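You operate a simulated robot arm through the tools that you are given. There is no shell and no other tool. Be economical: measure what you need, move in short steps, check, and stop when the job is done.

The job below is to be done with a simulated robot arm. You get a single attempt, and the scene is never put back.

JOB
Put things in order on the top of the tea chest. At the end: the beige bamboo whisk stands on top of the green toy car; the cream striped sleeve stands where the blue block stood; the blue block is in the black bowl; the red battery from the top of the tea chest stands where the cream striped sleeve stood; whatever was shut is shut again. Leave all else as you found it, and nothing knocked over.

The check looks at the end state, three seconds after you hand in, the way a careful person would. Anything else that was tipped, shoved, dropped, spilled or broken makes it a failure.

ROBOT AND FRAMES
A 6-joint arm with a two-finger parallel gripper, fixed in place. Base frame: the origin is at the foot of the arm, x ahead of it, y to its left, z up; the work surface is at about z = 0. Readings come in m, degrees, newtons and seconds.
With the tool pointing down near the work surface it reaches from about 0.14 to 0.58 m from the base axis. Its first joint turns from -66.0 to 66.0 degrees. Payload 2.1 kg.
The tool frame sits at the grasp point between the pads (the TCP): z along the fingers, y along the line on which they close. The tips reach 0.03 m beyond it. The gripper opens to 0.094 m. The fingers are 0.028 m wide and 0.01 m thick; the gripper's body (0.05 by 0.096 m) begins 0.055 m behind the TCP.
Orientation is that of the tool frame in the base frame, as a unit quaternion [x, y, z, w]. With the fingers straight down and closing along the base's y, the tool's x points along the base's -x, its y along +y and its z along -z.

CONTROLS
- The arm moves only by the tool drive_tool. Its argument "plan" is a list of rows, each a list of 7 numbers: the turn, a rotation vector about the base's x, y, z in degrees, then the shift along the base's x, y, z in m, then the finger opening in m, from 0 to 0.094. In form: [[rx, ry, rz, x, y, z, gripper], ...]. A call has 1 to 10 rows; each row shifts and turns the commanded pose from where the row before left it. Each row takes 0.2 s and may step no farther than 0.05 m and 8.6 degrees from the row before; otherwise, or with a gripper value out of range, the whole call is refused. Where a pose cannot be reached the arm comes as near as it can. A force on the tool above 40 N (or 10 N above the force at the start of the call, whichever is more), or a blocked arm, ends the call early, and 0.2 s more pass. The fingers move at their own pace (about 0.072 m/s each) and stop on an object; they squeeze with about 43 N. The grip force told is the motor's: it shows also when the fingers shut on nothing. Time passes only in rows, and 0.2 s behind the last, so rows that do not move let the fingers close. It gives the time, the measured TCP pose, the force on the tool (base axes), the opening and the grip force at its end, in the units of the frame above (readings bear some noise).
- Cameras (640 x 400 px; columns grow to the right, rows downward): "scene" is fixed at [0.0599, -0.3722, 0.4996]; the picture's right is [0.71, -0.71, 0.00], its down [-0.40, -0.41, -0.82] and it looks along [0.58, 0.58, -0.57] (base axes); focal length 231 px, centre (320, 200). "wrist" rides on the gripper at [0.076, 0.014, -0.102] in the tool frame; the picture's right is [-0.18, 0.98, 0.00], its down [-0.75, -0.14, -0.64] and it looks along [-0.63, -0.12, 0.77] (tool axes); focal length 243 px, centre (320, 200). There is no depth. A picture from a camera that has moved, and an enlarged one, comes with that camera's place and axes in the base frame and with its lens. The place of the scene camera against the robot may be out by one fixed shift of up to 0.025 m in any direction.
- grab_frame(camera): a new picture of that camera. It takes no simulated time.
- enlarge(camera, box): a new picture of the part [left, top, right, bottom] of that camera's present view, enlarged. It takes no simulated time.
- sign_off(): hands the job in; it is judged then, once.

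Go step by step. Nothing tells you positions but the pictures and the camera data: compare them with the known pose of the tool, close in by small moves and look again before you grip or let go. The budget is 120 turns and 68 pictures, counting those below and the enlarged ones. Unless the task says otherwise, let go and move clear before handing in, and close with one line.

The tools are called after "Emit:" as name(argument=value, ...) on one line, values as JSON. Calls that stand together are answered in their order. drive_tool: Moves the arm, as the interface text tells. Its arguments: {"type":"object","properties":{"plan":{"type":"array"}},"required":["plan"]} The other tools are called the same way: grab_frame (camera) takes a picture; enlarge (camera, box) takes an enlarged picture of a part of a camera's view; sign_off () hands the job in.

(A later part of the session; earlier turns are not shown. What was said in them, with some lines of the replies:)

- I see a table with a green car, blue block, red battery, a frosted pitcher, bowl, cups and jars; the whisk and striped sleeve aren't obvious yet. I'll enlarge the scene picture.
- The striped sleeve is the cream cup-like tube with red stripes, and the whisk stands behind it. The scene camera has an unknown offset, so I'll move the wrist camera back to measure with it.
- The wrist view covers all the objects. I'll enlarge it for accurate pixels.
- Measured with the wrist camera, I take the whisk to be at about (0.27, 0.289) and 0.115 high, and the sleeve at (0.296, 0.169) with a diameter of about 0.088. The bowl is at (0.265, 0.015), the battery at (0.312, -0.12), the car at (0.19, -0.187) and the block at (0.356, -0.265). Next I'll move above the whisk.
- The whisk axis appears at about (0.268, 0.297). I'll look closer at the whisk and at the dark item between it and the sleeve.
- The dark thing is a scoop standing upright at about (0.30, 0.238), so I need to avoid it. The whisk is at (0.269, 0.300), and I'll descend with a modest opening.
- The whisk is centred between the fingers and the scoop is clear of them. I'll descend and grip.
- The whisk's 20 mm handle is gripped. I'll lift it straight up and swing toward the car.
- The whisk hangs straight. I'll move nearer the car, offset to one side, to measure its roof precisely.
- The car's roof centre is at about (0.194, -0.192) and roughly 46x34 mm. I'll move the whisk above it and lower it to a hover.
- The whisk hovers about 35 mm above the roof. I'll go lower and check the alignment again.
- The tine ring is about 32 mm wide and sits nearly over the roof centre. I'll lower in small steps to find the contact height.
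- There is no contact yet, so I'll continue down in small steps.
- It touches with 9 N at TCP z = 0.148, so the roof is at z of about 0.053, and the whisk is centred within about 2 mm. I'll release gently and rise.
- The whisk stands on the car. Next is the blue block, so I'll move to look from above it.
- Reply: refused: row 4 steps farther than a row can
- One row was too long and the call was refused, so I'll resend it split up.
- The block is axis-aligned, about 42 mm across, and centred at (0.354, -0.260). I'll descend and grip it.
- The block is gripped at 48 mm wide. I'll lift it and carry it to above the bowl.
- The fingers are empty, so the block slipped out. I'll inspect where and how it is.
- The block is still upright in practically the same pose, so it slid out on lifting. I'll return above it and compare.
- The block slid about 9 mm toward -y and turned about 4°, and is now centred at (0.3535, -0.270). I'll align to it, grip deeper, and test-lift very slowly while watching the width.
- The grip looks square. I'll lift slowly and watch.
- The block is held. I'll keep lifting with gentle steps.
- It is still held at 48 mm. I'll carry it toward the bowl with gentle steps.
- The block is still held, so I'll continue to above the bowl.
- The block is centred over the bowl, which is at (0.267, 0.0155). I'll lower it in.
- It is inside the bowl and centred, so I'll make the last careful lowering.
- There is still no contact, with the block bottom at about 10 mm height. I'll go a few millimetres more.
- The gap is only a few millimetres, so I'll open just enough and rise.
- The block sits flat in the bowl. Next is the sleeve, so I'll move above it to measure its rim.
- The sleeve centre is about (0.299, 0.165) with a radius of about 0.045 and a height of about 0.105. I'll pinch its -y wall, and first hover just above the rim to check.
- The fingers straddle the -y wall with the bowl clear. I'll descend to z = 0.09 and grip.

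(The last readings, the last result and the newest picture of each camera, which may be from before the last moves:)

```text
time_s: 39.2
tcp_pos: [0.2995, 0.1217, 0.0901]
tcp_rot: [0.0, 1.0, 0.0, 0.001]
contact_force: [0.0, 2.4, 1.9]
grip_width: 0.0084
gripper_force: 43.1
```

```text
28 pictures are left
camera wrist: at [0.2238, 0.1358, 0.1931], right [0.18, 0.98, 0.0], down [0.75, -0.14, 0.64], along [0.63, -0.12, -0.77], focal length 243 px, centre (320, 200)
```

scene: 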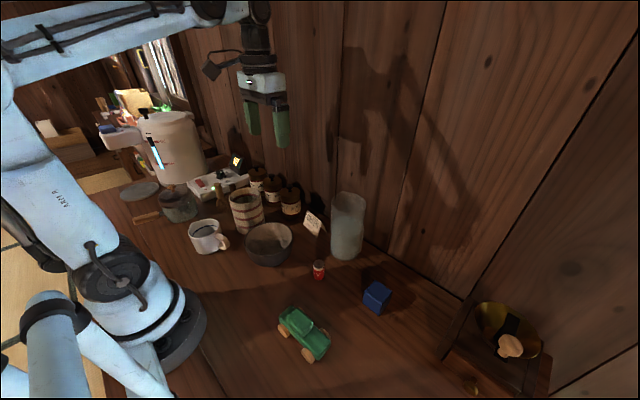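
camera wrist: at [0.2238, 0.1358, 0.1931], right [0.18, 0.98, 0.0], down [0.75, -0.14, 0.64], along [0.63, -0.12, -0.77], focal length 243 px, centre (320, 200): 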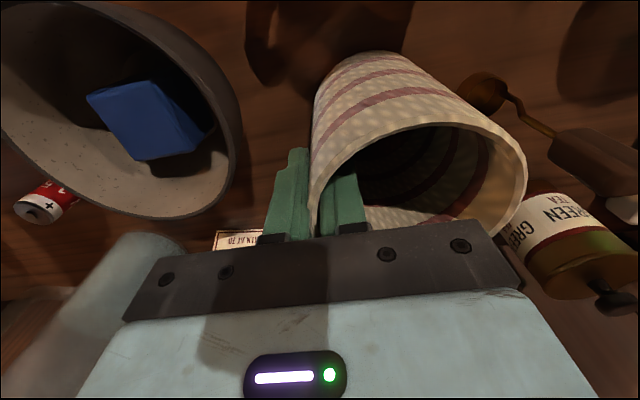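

The wall is pinched. I'll lift gently and check that the sleeve comes up level.

Emit:
drive_tool(plan=[[0, 0, 0, 0, 0, 0.003, 0.0], [0, 0, 0, 0, 0, 0.006, 0.0], [0, 0, 0, 0, 0, 0.01, 0.0], [0, 0, 0, 0, 0, 0.012, 0.0], [0, 0, 0, 0, 0, 0.012, 0.0], [0, 0, 0, 0, 0, 0.007, 0.0], [0, 0, 0, 0, 0, 0, 0.0]])

Emit:
enlarge(camera="scene", box=[190, 130, 330, 250])

```text
time_s: 40.8
tcp_pos: [0.2992, 0.1216, 0.1403]
tcp_rot: [0.0, 1.0, 0.0, 0.0]
contact_force: [0.9, -0.1, -1.2]
grip_width: 0.0087
gripper_force: 43.4
```

```text
3.33 times, centred on (260, 190) of scene
camera zoom: at [0.0599, -0.3722, 0.4996], right [0.71, -0.71, 0.0], down [-0.4, -0.41, -0.82], along [0.58, 0.58, -0.57], focal length 769 px, centre (520, 233)
```

zoom: 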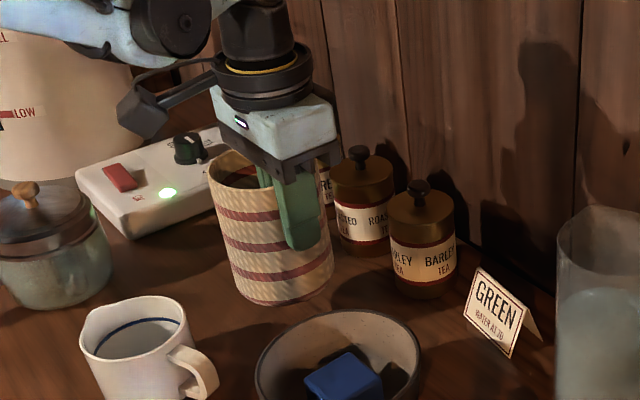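

The sleeve is off the table and level. I'll lift it to carrying height.

Emit:
drive_tool(plan=[[0, 0, 0, 0, 0, 0.008, 0.0], [0, 0, 0, 0, 0, 0.015, 0.0], [0, 0, 0, 0, 0, 0.018, 0.0], [0, 0, 0, 0, 0, 0.018, 0.0], [0, 0, 0, 0, 0, 0.011, 0.0], [0, 0, 0, 0, -0.01, 0, 0.0], [0, 0, 0, 0, -0.02, 0, 0.0], [0, 0, 0, 0, -0.027, 0, 0.0], [0, 0, 0, 0, -0.027, 0, 0.0], [0, 0, 0, 0, -0.027, 0, 0.0]])

Emit:
drive_tool(plan=[[0, 0, 0, 0, -0.02, 0, 0.0], [0, 0, 0, 0, -0.027, 0, 0.0], [0, 0, 0, 0, -0.027, 0, 0.0], [0, 0, 0, 0, -0.027, 0, 0.0], [0, 0, 0, 0, -0.027, 0, 0.0], [0, 0, 0, 0, -0.027, 0, 0.0], [0, 0, 0, 0, -0.027, 0, 0.0], [0, 0, 0, 0, -0.027, 0, 0.0], [0, 0, 0, 0, -0.02, 0, 0.0], [0, 0, 0, 0, -0.01, 0, 0.0]])

```text
time_s: 43.0
tcp_pos: [0.2994, 0.0114, 0.2106]
tcp_rot: [0.0, 1.0, 0.0, 0.001]
contact_force: [-0.4, -0.1, -1.0]
grip_width: 0.0086
gripper_force: 42.4
```

```text
time_s: 45.2
tcp_pos: [0.298, -0.2263, 0.2087]
tcp_rot: [0.0, 1.0, 0.0, 0.001]
contact_force: [0.5, -1.3, -0.6]
grip_width: 0.0088
gripper_force: 42.9
```

The sleeve is nearly over its destination. I'll take a look at the clearance to the coffee mill before placing.

Emit:
grab_frame(camera="wrist")

Emit:
grab_frame(camera="scene")

```text
26 pictures are left
camera wrist: at [0.2225, -0.2134, 0.3134], right [0.18, 0.98, 0.0], down [0.75, -0.14, 0.64], along [0.63, -0.12, -0.77], focal length 243 px, centre (320, 200)
```

wrist: 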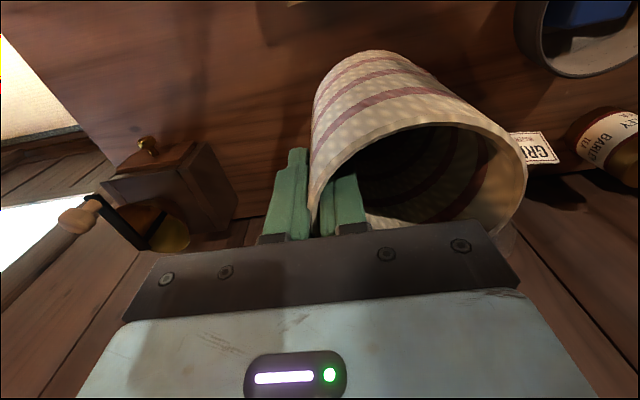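

```text
25 pictures are left
```

scene: 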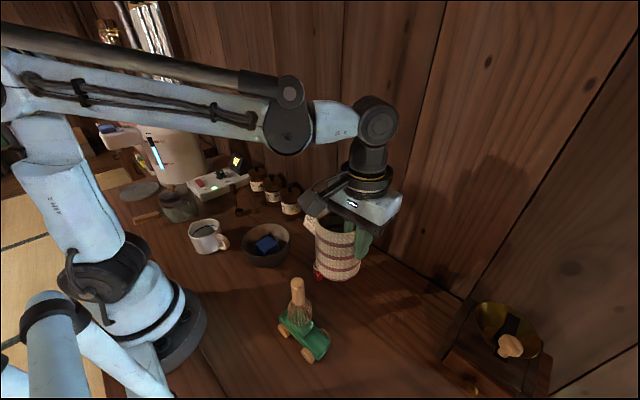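

I'll turn the tool by -60° while moving so the gripper stays clear of the mill, ending with the sleeve centred over (0.354, -0.260).

Emit:
drive_tool(plan=[[0, 0, -4, 0.0, -0.012, 0, 0.0], [0, 0, -7, 0.001, -0.012, 0, 0.0], [0, 0, -7, 0.002, -0.01, 0, 0.0], [0, 0, -7, 0.003, -0.008, 0, 0.0], [0, 0, -7, 0.003, -0.006, 0, 0.0], [0, 0, -7, 0.003, -0.003, 0, 0.0], [0, 0, -7, 0.003, -0.002, 0, 0.0], [0, 0, -7, 0.003, -0.001, 0, 0.0], [0, 0, -7, 0.0025, 0, 0, 0.0], [0, 0, 0, 0, 0, 0, 0.0]])

Emit:
grab_frame(camera="wrist")

```text
time_s: 47.4
tcp_pos: [0.3208, -0.2813, 0.2111]
tcp_rot: [0.501, 0.865, -0.001, 0.0]
contact_force: [-0.3, 0.4, -0.7]
grip_width: 0.0086
gripper_force: 43.1
```

```text
24 pictures are left
camera wrist: at [0.2946, -0.2087, 0.3137], right [0.94, 0.33, 0.0], down [0.25, -0.72, 0.64], along [0.21, -0.61, -0.77], focal length 243 px, centre (320, 200)
```

wrist: 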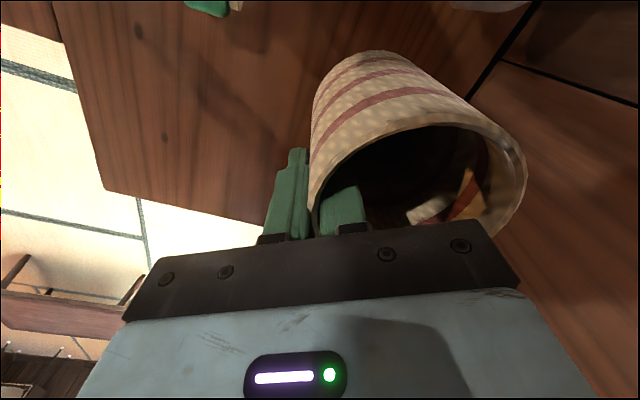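

The sleeve is over its destination and clear. I'll lower to just above the table.

Emit:
drive_tool(plan=[[0, 0, 0, -0.001, 0, -0.008, 0.0], [0, 0, 0, -0.001, 0, -0.018, 0.0], [0, 0, 0, 0, 0, -0.022, 0.0], [0, 0, 0, 0, 0, -0.022, 0.0], [0, 0, 0, 0, 0, -0.02, 0.0], [0, 0, 0, 0, 0, -0.014, 0.0], [0, 0, 0, 0, 0, -0.008, 0.0], [0, 0, 0, 0, 0, 0, 0.0]])

Emit:
enlarge(camera="scene", box=[290, 220, 430, 340])

```text
time_s: 49.2
tcp_pos: [0.3184, -0.2819, 0.097]
tcp_rot: [0.501, 0.866, 0.0, 0.0]
contact_force: [-0.1, 0.0, 0.3]
grip_width: 0.0087
gripper_force: 42.7
```

```text
3.33 times, centred on (360, 280) of scene
camera zoom: at [0.0599, -0.3722, 0.4996], right [0.71, -0.71, 0.0], down [-0.4, -0.41, -0.82], along [0.58, 0.58, -0.57], focal length 769 px, centre (187, -67)
```

zoom: 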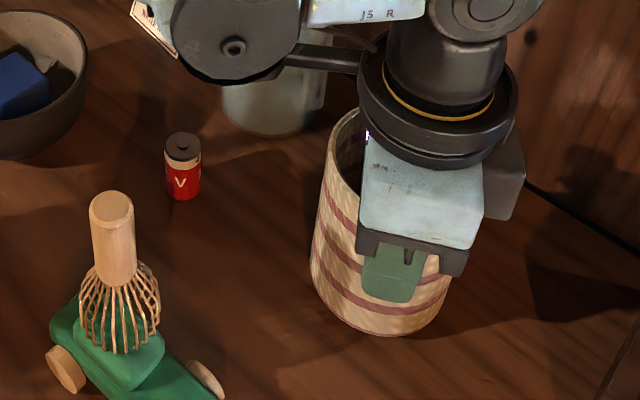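

It is about 6 mm above the table, upright. I'll set it down in small steps.

Emit:
drive_tool(plan=[[0, 0, 0, 0, 0.001, -0.003, 0.0], [0, 0, 0, 0, 0, -0.002, 0.0], [0, 0, 0, 0, 0, -0.001, 0.0], [0, 0, 0, 0, 0, 0, 0.0]])

```text
time_s: 50.2
tcp_pos: [0.3186, -0.2826, 0.0931]
tcp_rot: [0.5, 0.866, 0.0, 0.0]
contact_force: [1.1, 0.0, -0.7]
grip_width: 0.0089
gripper_force: 42.8
```

Emit:
drive_tool(plan=[[0, 0, 0, 0, 0, -0.001, 0.0], [0, 0, 0, 0, 0, -0.001, 0.0], [0, 0, 0, 0, 0, 0, 0.0]])

```text
time_s: 51.0
tcp_pos: [0.3185, -0.2815, 0.0903]
tcp_rot: [0.501, 0.866, 0.0, 0.001]
contact_force: [0.6, 0.0, -0.2]
grip_width: 0.0088
gripper_force: 43.1
```

Emit:
drive_tool(plan=[[0, 0, 0, 0, 0.0005, -0.001, 0.0], [0, 0, 0, 0, 0, 0, 0.0]])

```text
time_s: 51.6
tcp_pos: [0.318, -0.2805, 0.0893]
tcp_rot: [0.501, 0.865, -0.001, 0.0]
contact_force: [-8.4, -2.1, 25.1]
grip_width: 0.0087
gripper_force: 43.0
```

The sleeve is on the table. I'll ease off 1 mm, open modestly and rise straight up.

Emit:
drive_tool(plan=[[0, 0, 0, 0, 0, 0.0008, 0.0], [0, 0, 0, 0, 0, 0, 0.015], [0, 0, 0, 0, 0, 0, 0.03], [0, 0, 0, 0, 0, 0, 0.036], [0, 0, 0, 0, 0, 0.02, 0.036], [0, 0, 0, 0, 0, 0.035, 0.036], [0, 0, 0, 0, 0, 0.045, 0.036], [0, 0, 0, 0, 0, 0.04, 0.036], [0, 0, 0, 0, 0, 0, 0.036]])

Emit:
grab_frame(camera="scene")

Emit:
grab_frame(camera="wrist")

```text
time_s: 53.6
tcp_pos: [0.3175, -0.2802, 0.2314]
tcp_rot: [0.501, 0.865, 0.0, 0.001]
contact_force: [-0.6, 0.0, 0.2]
grip_width: 0.036
gripper_force: 0.1
```

```text
22 pictures are left
```

scene: 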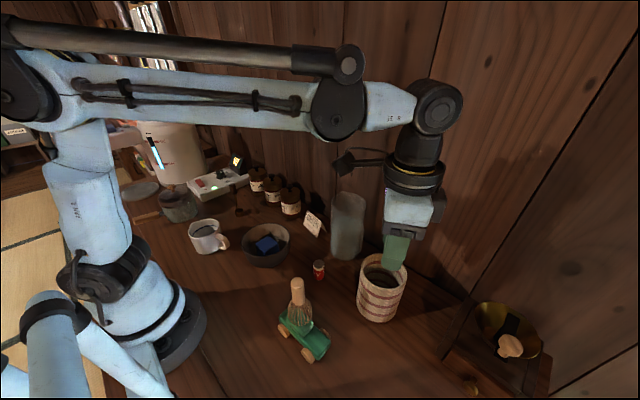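

```text
21 pictures are left
camera wrist: at [0.2909, -0.207, 0.3347], right [0.94, 0.33, 0.0], down [0.25, -0.72, 0.64], along [0.21, -0.61, -0.77], focal length 243 px, centre (320, 200)
```

wrist: 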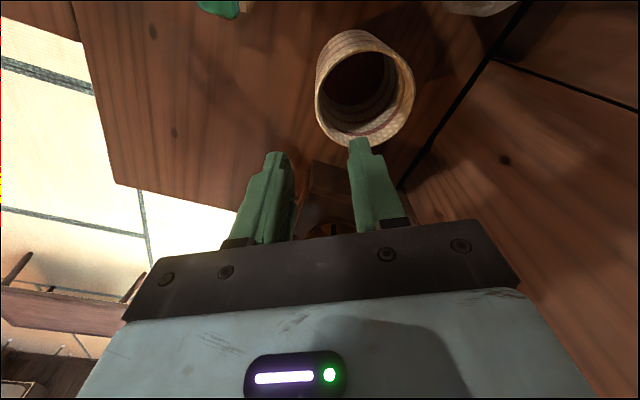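

The sleeve stands upright at the block's spot. Next is the battery, so I'll rotate back and move above it.

Emit:
drive_tool(plan=[[0, 0, 7, -0.001, 0.015, 0, 0.05], [0, 0, 7, -0.001, 0.02, 0, 0.05], [0, 0, 7, -0.001, 0.02, 0, 0.05], [0, 0, 7, -0.001, 0.02, 0, 0.05], [0, 0, 7, -0.001, 0.02, 0, 0.05], [0, 0, 7, 0, 0.02, 0, 0.05], [0, 0, 7, 0, 0.02, 0, 0.05], [0, 0, 7, 0, 0.015, -0.02, 0.05], [0, 0, 4, 0, 0.01, -0.03, 0.05], [0, 0, 0, 0, 0, 0, 0.05]])

Emit:
enlarge(camera="wrist", box=[230, 20, 410, 180])

```text
time_s: 55.8
tcp_pos: [0.3139, -0.1196, 0.1795]
tcp_rot: [0.0, 1.0, 0.0, 0.002]
contact_force: [0.5, 1.1, 0.2]
grip_width: 0.0498
gripper_force: 0.1
```

```text
2.50 times, centred on (320, 100) of wrist
camera zoom: at [0.2373, -0.1051, 0.2828], right [0.18, 0.98, 0.0], down [0.75, -0.14, 0.64], along [0.63, -0.12, -0.77], focal length 606 px, centre (320, 450)
```

zoom: 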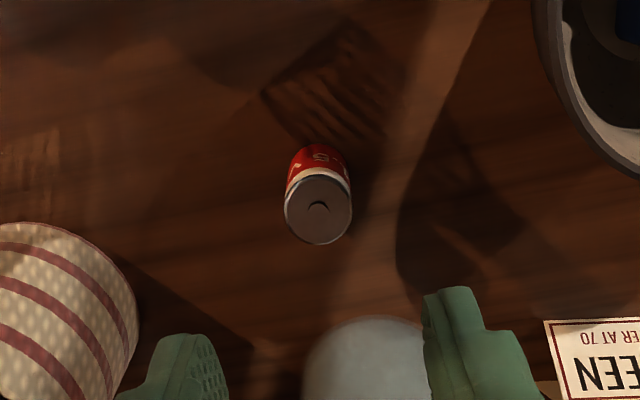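

The battery is centred at (0.315, -0.121) with the pitcher well clear. I'll descend and grip.

Emit:
drive_tool(plan=[[0, 0, 0, 0.001, -0.0015, -0.03, 0.046], [0, 0, 0, 0, 0, -0.04, 0.046], [0, 0, 0, 0, 0, -0.04, 0.046], [0, 0, 0, 0, 0, -0.033, 0.046], [0, 0, 0, 0, 0, 0, 0.046], [0, 0, 0, 0, 0, 0, 0.0], [0, 0, 0, 0, 0, 0, 0.0], [0, 0, 0, 0, 0, 0, 0.0], [0, 0, 0, 0, 0, 0.002, 0.0], [0, 0, 0, 0, 0, 0.004, 0.0]])

Emit:
grab_frame(camera="wrist")

```text
time_s: 58.0
tcp_pos: [0.3142, -0.1218, 0.0416]
tcp_rot: [0.001, 1.0, -0.001, 0.001]
contact_force: [-0.3, -0.3, -1.0]
grip_width: 0.0247
gripper_force: 43.5
```

```text
19 pictures are left
camera wrist: at [0.2377, -0.1074, 0.1454], right [0.19, 0.98, 0.0], down [0.75, -0.14, 0.64], along [0.63, -0.12, -0.77], focal length 243 px, centre (320, 200)
```

wrist: 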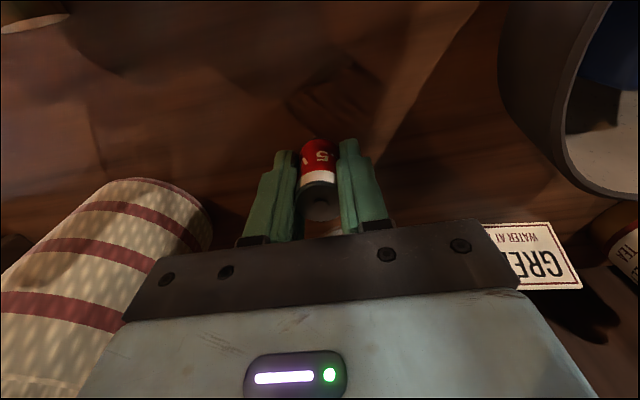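

The battery is held. I'll lift gently and carry it to the sleeve's former spot at (0.300, 0.163).

Emit:
drive_tool(plan=[[0, 0, 0, 0, 0, 0.008, 0.0], [0, 0, 0, 0, 0, 0.015, 0.0], [0, 0, 0, 0, 0, 0.02, 0.0], [0, 0, 0, 0, 0, 0.025, 0.0], [0, 0, 0, 0, 0, 0.025, 0.0], [0, 0, 0, 0, 0, 0.025, 0.0], [0, 0, 0, 0, 0.01, 0.012, 0.0], [0, 0, 0, -0.001, 0.02, 0, 0.0], [0, 0, 0, -0.002, 0.027, 0, 0.0], [0, 0, 0, -0.002, 0.027, 0, 0.0]])

Emit:
drive_tool(plan=[[0, 0, 0, -0.001, 0.02, 0, 0.0], [0, 0, 0, -0.001, 0.027, 0, 0.0], [0, 0, 0, -0.001, 0.027, 0, 0.0], [0, 0, 0, -0.001, 0.027, 0, 0.0], [0, 0, 0, -0.001, 0.027, 0, 0.0], [0, 0, 0, -0.001, 0.027, 0, 0.0], [0, 0, 0, -0.001, 0.022, 0, 0.0], [0, 0, 0, -0.001, 0.014, 0, 0.0], [0, 0, 0, 0, 0.008, 0, 0.0], [0, 0, 0, 0, 0, 0, 0.0]])

Emit:
grab_frame(camera="wrist")

```text
time_s: 60.2
tcp_pos: [0.3079, -0.0378, 0.1723]
tcp_rot: [0.0, 1.0, 0.0, 0.001]
contact_force: [0.8, -0.2, -0.9]
grip_width: 0.0245
gripper_force: 42.8
```

```text
time_s: 62.4
tcp_pos: [0.3012, 0.1609, 0.1728]
tcp_rot: [0.001, 1.0, -0.001, 0.001]
contact_force: [-0.7, 0.7, -0.1]
grip_width: 0.0246
gripper_force: 43.2
```

```text
18 pictures are left
camera wrist: at [0.2251, 0.1758, 0.2769], right [0.19, 0.98, 0.0], down [0.75, -0.14, 0.64], along [0.63, -0.12, -0.77], focal length 243 px, centre (320, 200)
```

wrist: 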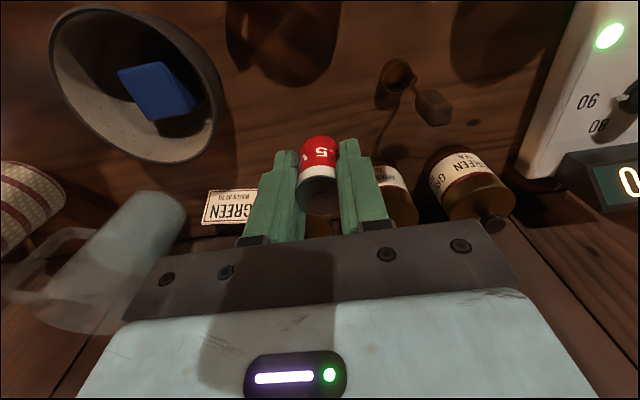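

Everything is clear around the spot. I'll lower the battery.

Emit:
drive_tool(plan=[[0, 0, 0, -0.001, 0.002, -0.01, 0.0], [0, 0, 0, 0, 0, -0.025, 0.0], [0, 0, 0, 0, 0, -0.03, 0.0], [0, 0, 0, 0, 0, -0.03, 0.0], [0, 0, 0, 0, 0, -0.02, 0.0], [0, 0, 0, 0, 0, -0.012, 0.0], [0, 0, 0, 0, 0, -0.005, 0.0], [0, 0, 0, 0, 0, 0, 0.0]])

```text
time_s: 64.0
tcp_pos: [0.3004, 0.1634, 0.0411]
tcp_rot: [0.001, 1.0, -0.001, 0.001]
contact_force: [-0.1, 1.7, 2.6]
grip_width: 0.0245
gripper_force: 43.1
stopped in row 8: the force on the tool passed its limit (the readings are from after the stop); the commanded pose is now the measured one
```

The arm stopped on a force peak at z = 0.041. I'll look before doing anything else.

Emit:
grab_frame(camera="wrist")

Emit:
enlarge(camera="scene", box=[190, 150, 330, 270])

```text
17 pictures are left
camera wrist: at [0.2236, 0.1776, 0.1453], right [0.19, 0.98, 0.0], down [0.75, -0.14, 0.64], along [0.63, -0.12, -0.77], focal length 243 px, centre (320, 200)
```

wrist: 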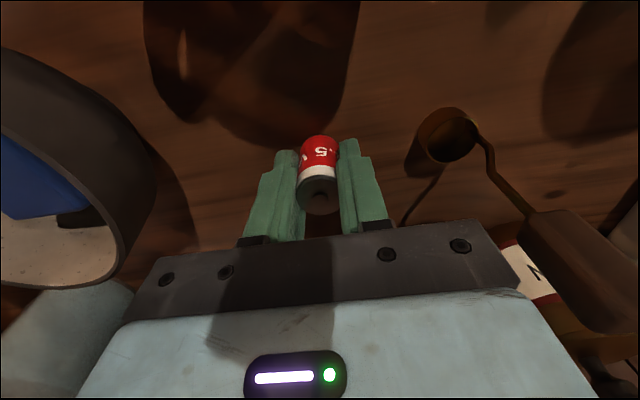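

```text
3.33 times, centred on (260, 210) of scene
camera zoom: at [0.0599, -0.3722, 0.4996], right [0.71, -0.71, 0.0], down [-0.4, -0.41, -0.82], along [0.58, 0.58, -0.57], focal length 769 px, centre (520, 167)
```

zoom: 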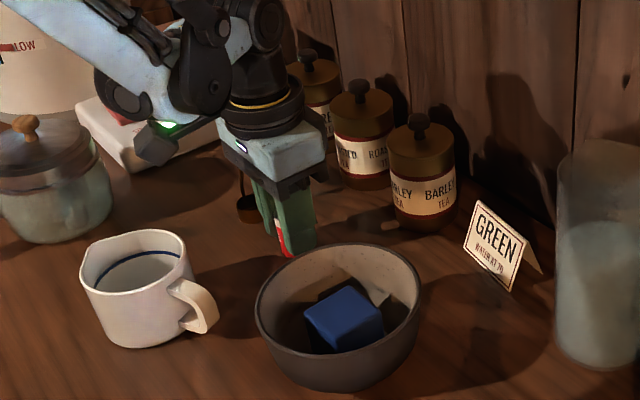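

The battery is touching the table, having slid a few mm in the grip, and the scoop is undisturbed. I'll release here and rise.

Emit:
drive_tool(plan=[[0, 0, 0, 0, 0, 0, 0.0], [0, 0, 0, 0, 0, 0, 0.03], [0, 0, 0, 0, 0, 0, 0.04], [0, 0, 0, 0, 0, 0, 0.044], [0, 0, 0, 0, 0, 0.015, 0.044], [0, 0, 0, 0, 0, 0.03, 0.044], [0, 0, 0, 0, 0, 0.045, 0.044], [0, 0, 0, 0, 0, 0.045, 0.044], [0, 0, 0, 0, 0, 0.04, 0.044], [0, 0, 0, 0, 0, 0, 0.044]])

Emit:
grab_frame(camera="wrist")

Emit:
enlarge(camera="scene", box=[190, 150, 330, 270])

```text
time_s: 66.2
tcp_pos: [0.3001, 0.1631, 0.2167]
tcp_rot: [0.001, 1.0, -0.002, 0.001]
contact_force: [0.6, 0.2, 1.1]
grip_width: 0.044
gripper_force: 0.0
```

```text
15 pictures are left
camera wrist: at [0.2232, 0.178, 0.3213], right [0.19, 0.98, 0.0], down [0.75, -0.14, 0.64], along [0.63, -0.12, -0.77], focal length 243 px, centre (320, 200)
```

wrist: 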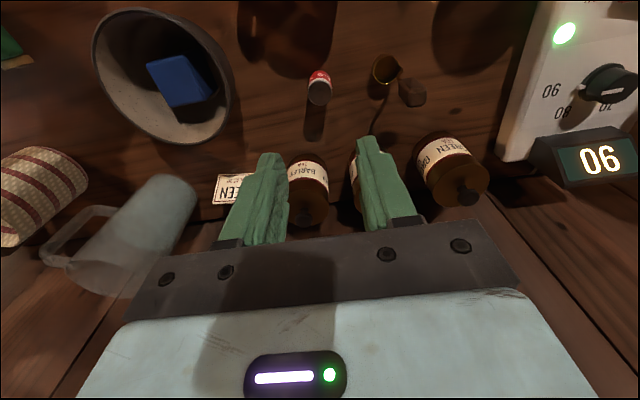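

```text
3.33 times, centred on (260, 210) of scene
camera zoom: at [0.0599, -0.3722, 0.4996], right [0.71, -0.71, 0.0], down [-0.4, -0.41, -0.82], along [0.58, 0.58, -0.57], focal length 769 px, centre (520, 167)
```

zoom: 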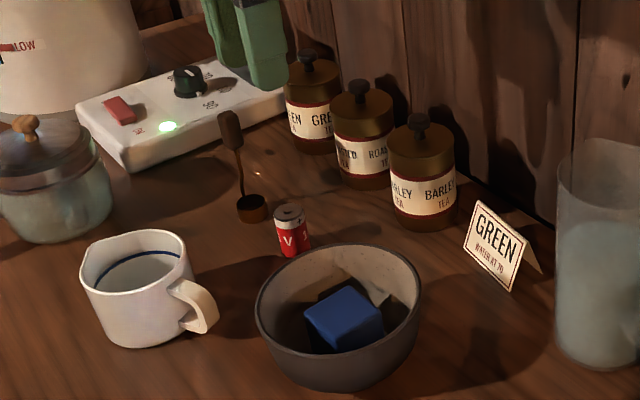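

The battery appears upright, but I'll zoom in to be sure and check the rest of the scene.

Emit:
enlarge(camera="wrist", box=[280, 40, 440, 140])

Emit:
enlarge(camera="scene", box=[230, 190, 280, 240])

Emit:
grab_frame(camera="scene")

```text
4.00 times, centred on (360, 90) of wrist
camera zoom: at [0.2232, 0.178, 0.3213], right [0.19, 0.98, 0.0], down [0.75, -0.14, 0.64], along [0.63, -0.12, -0.77], focal length 970 px, centre (160, 640)
```

zoom: 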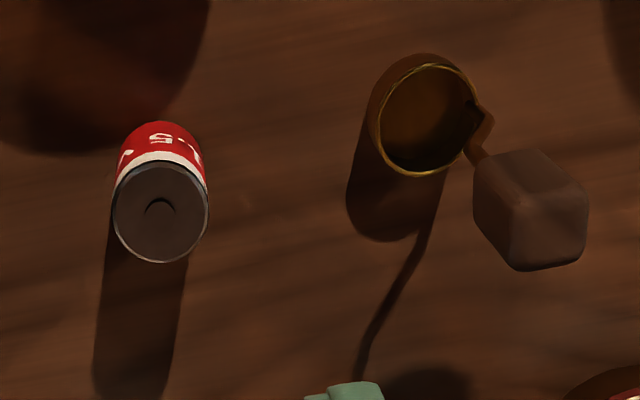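

```text
8.00 times, centred on (255, 215) of scene
camera zoom: at [0.0599, -0.3722, 0.4996], right [0.71, -0.71, 0.0], down [-0.4, -0.41, -0.82], along [0.58, 0.58, -0.57], focal length 1845 px, centre (840, 80)
```

zoom: 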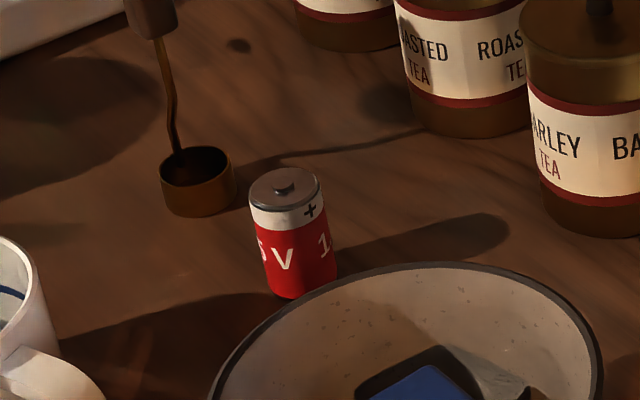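

```text
11 pictures are left
```

scene: 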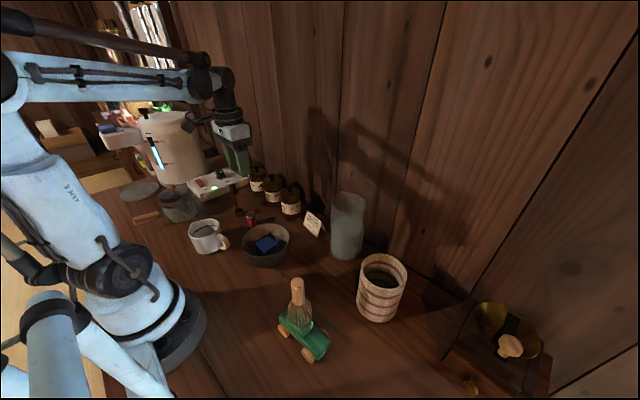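

The whisk is on the car, the sleeve is at the block's spot, the block is in the bowl and the battery is at the sleeve's spot. Everything else stands as it was, the gripper is clear, and I opened nothing. Handing in.

Emit:
sign_off()

```text
The job is handed in.
```

The job is handed in. In the last pictures the whisk, sleeve, block and battery were all in their new places, with everything upright and nothing else visibly disturbed. The block slipped out of the grip once on the first lift; it stayed upright, shifted about 9 mm, and is now in the bowl.
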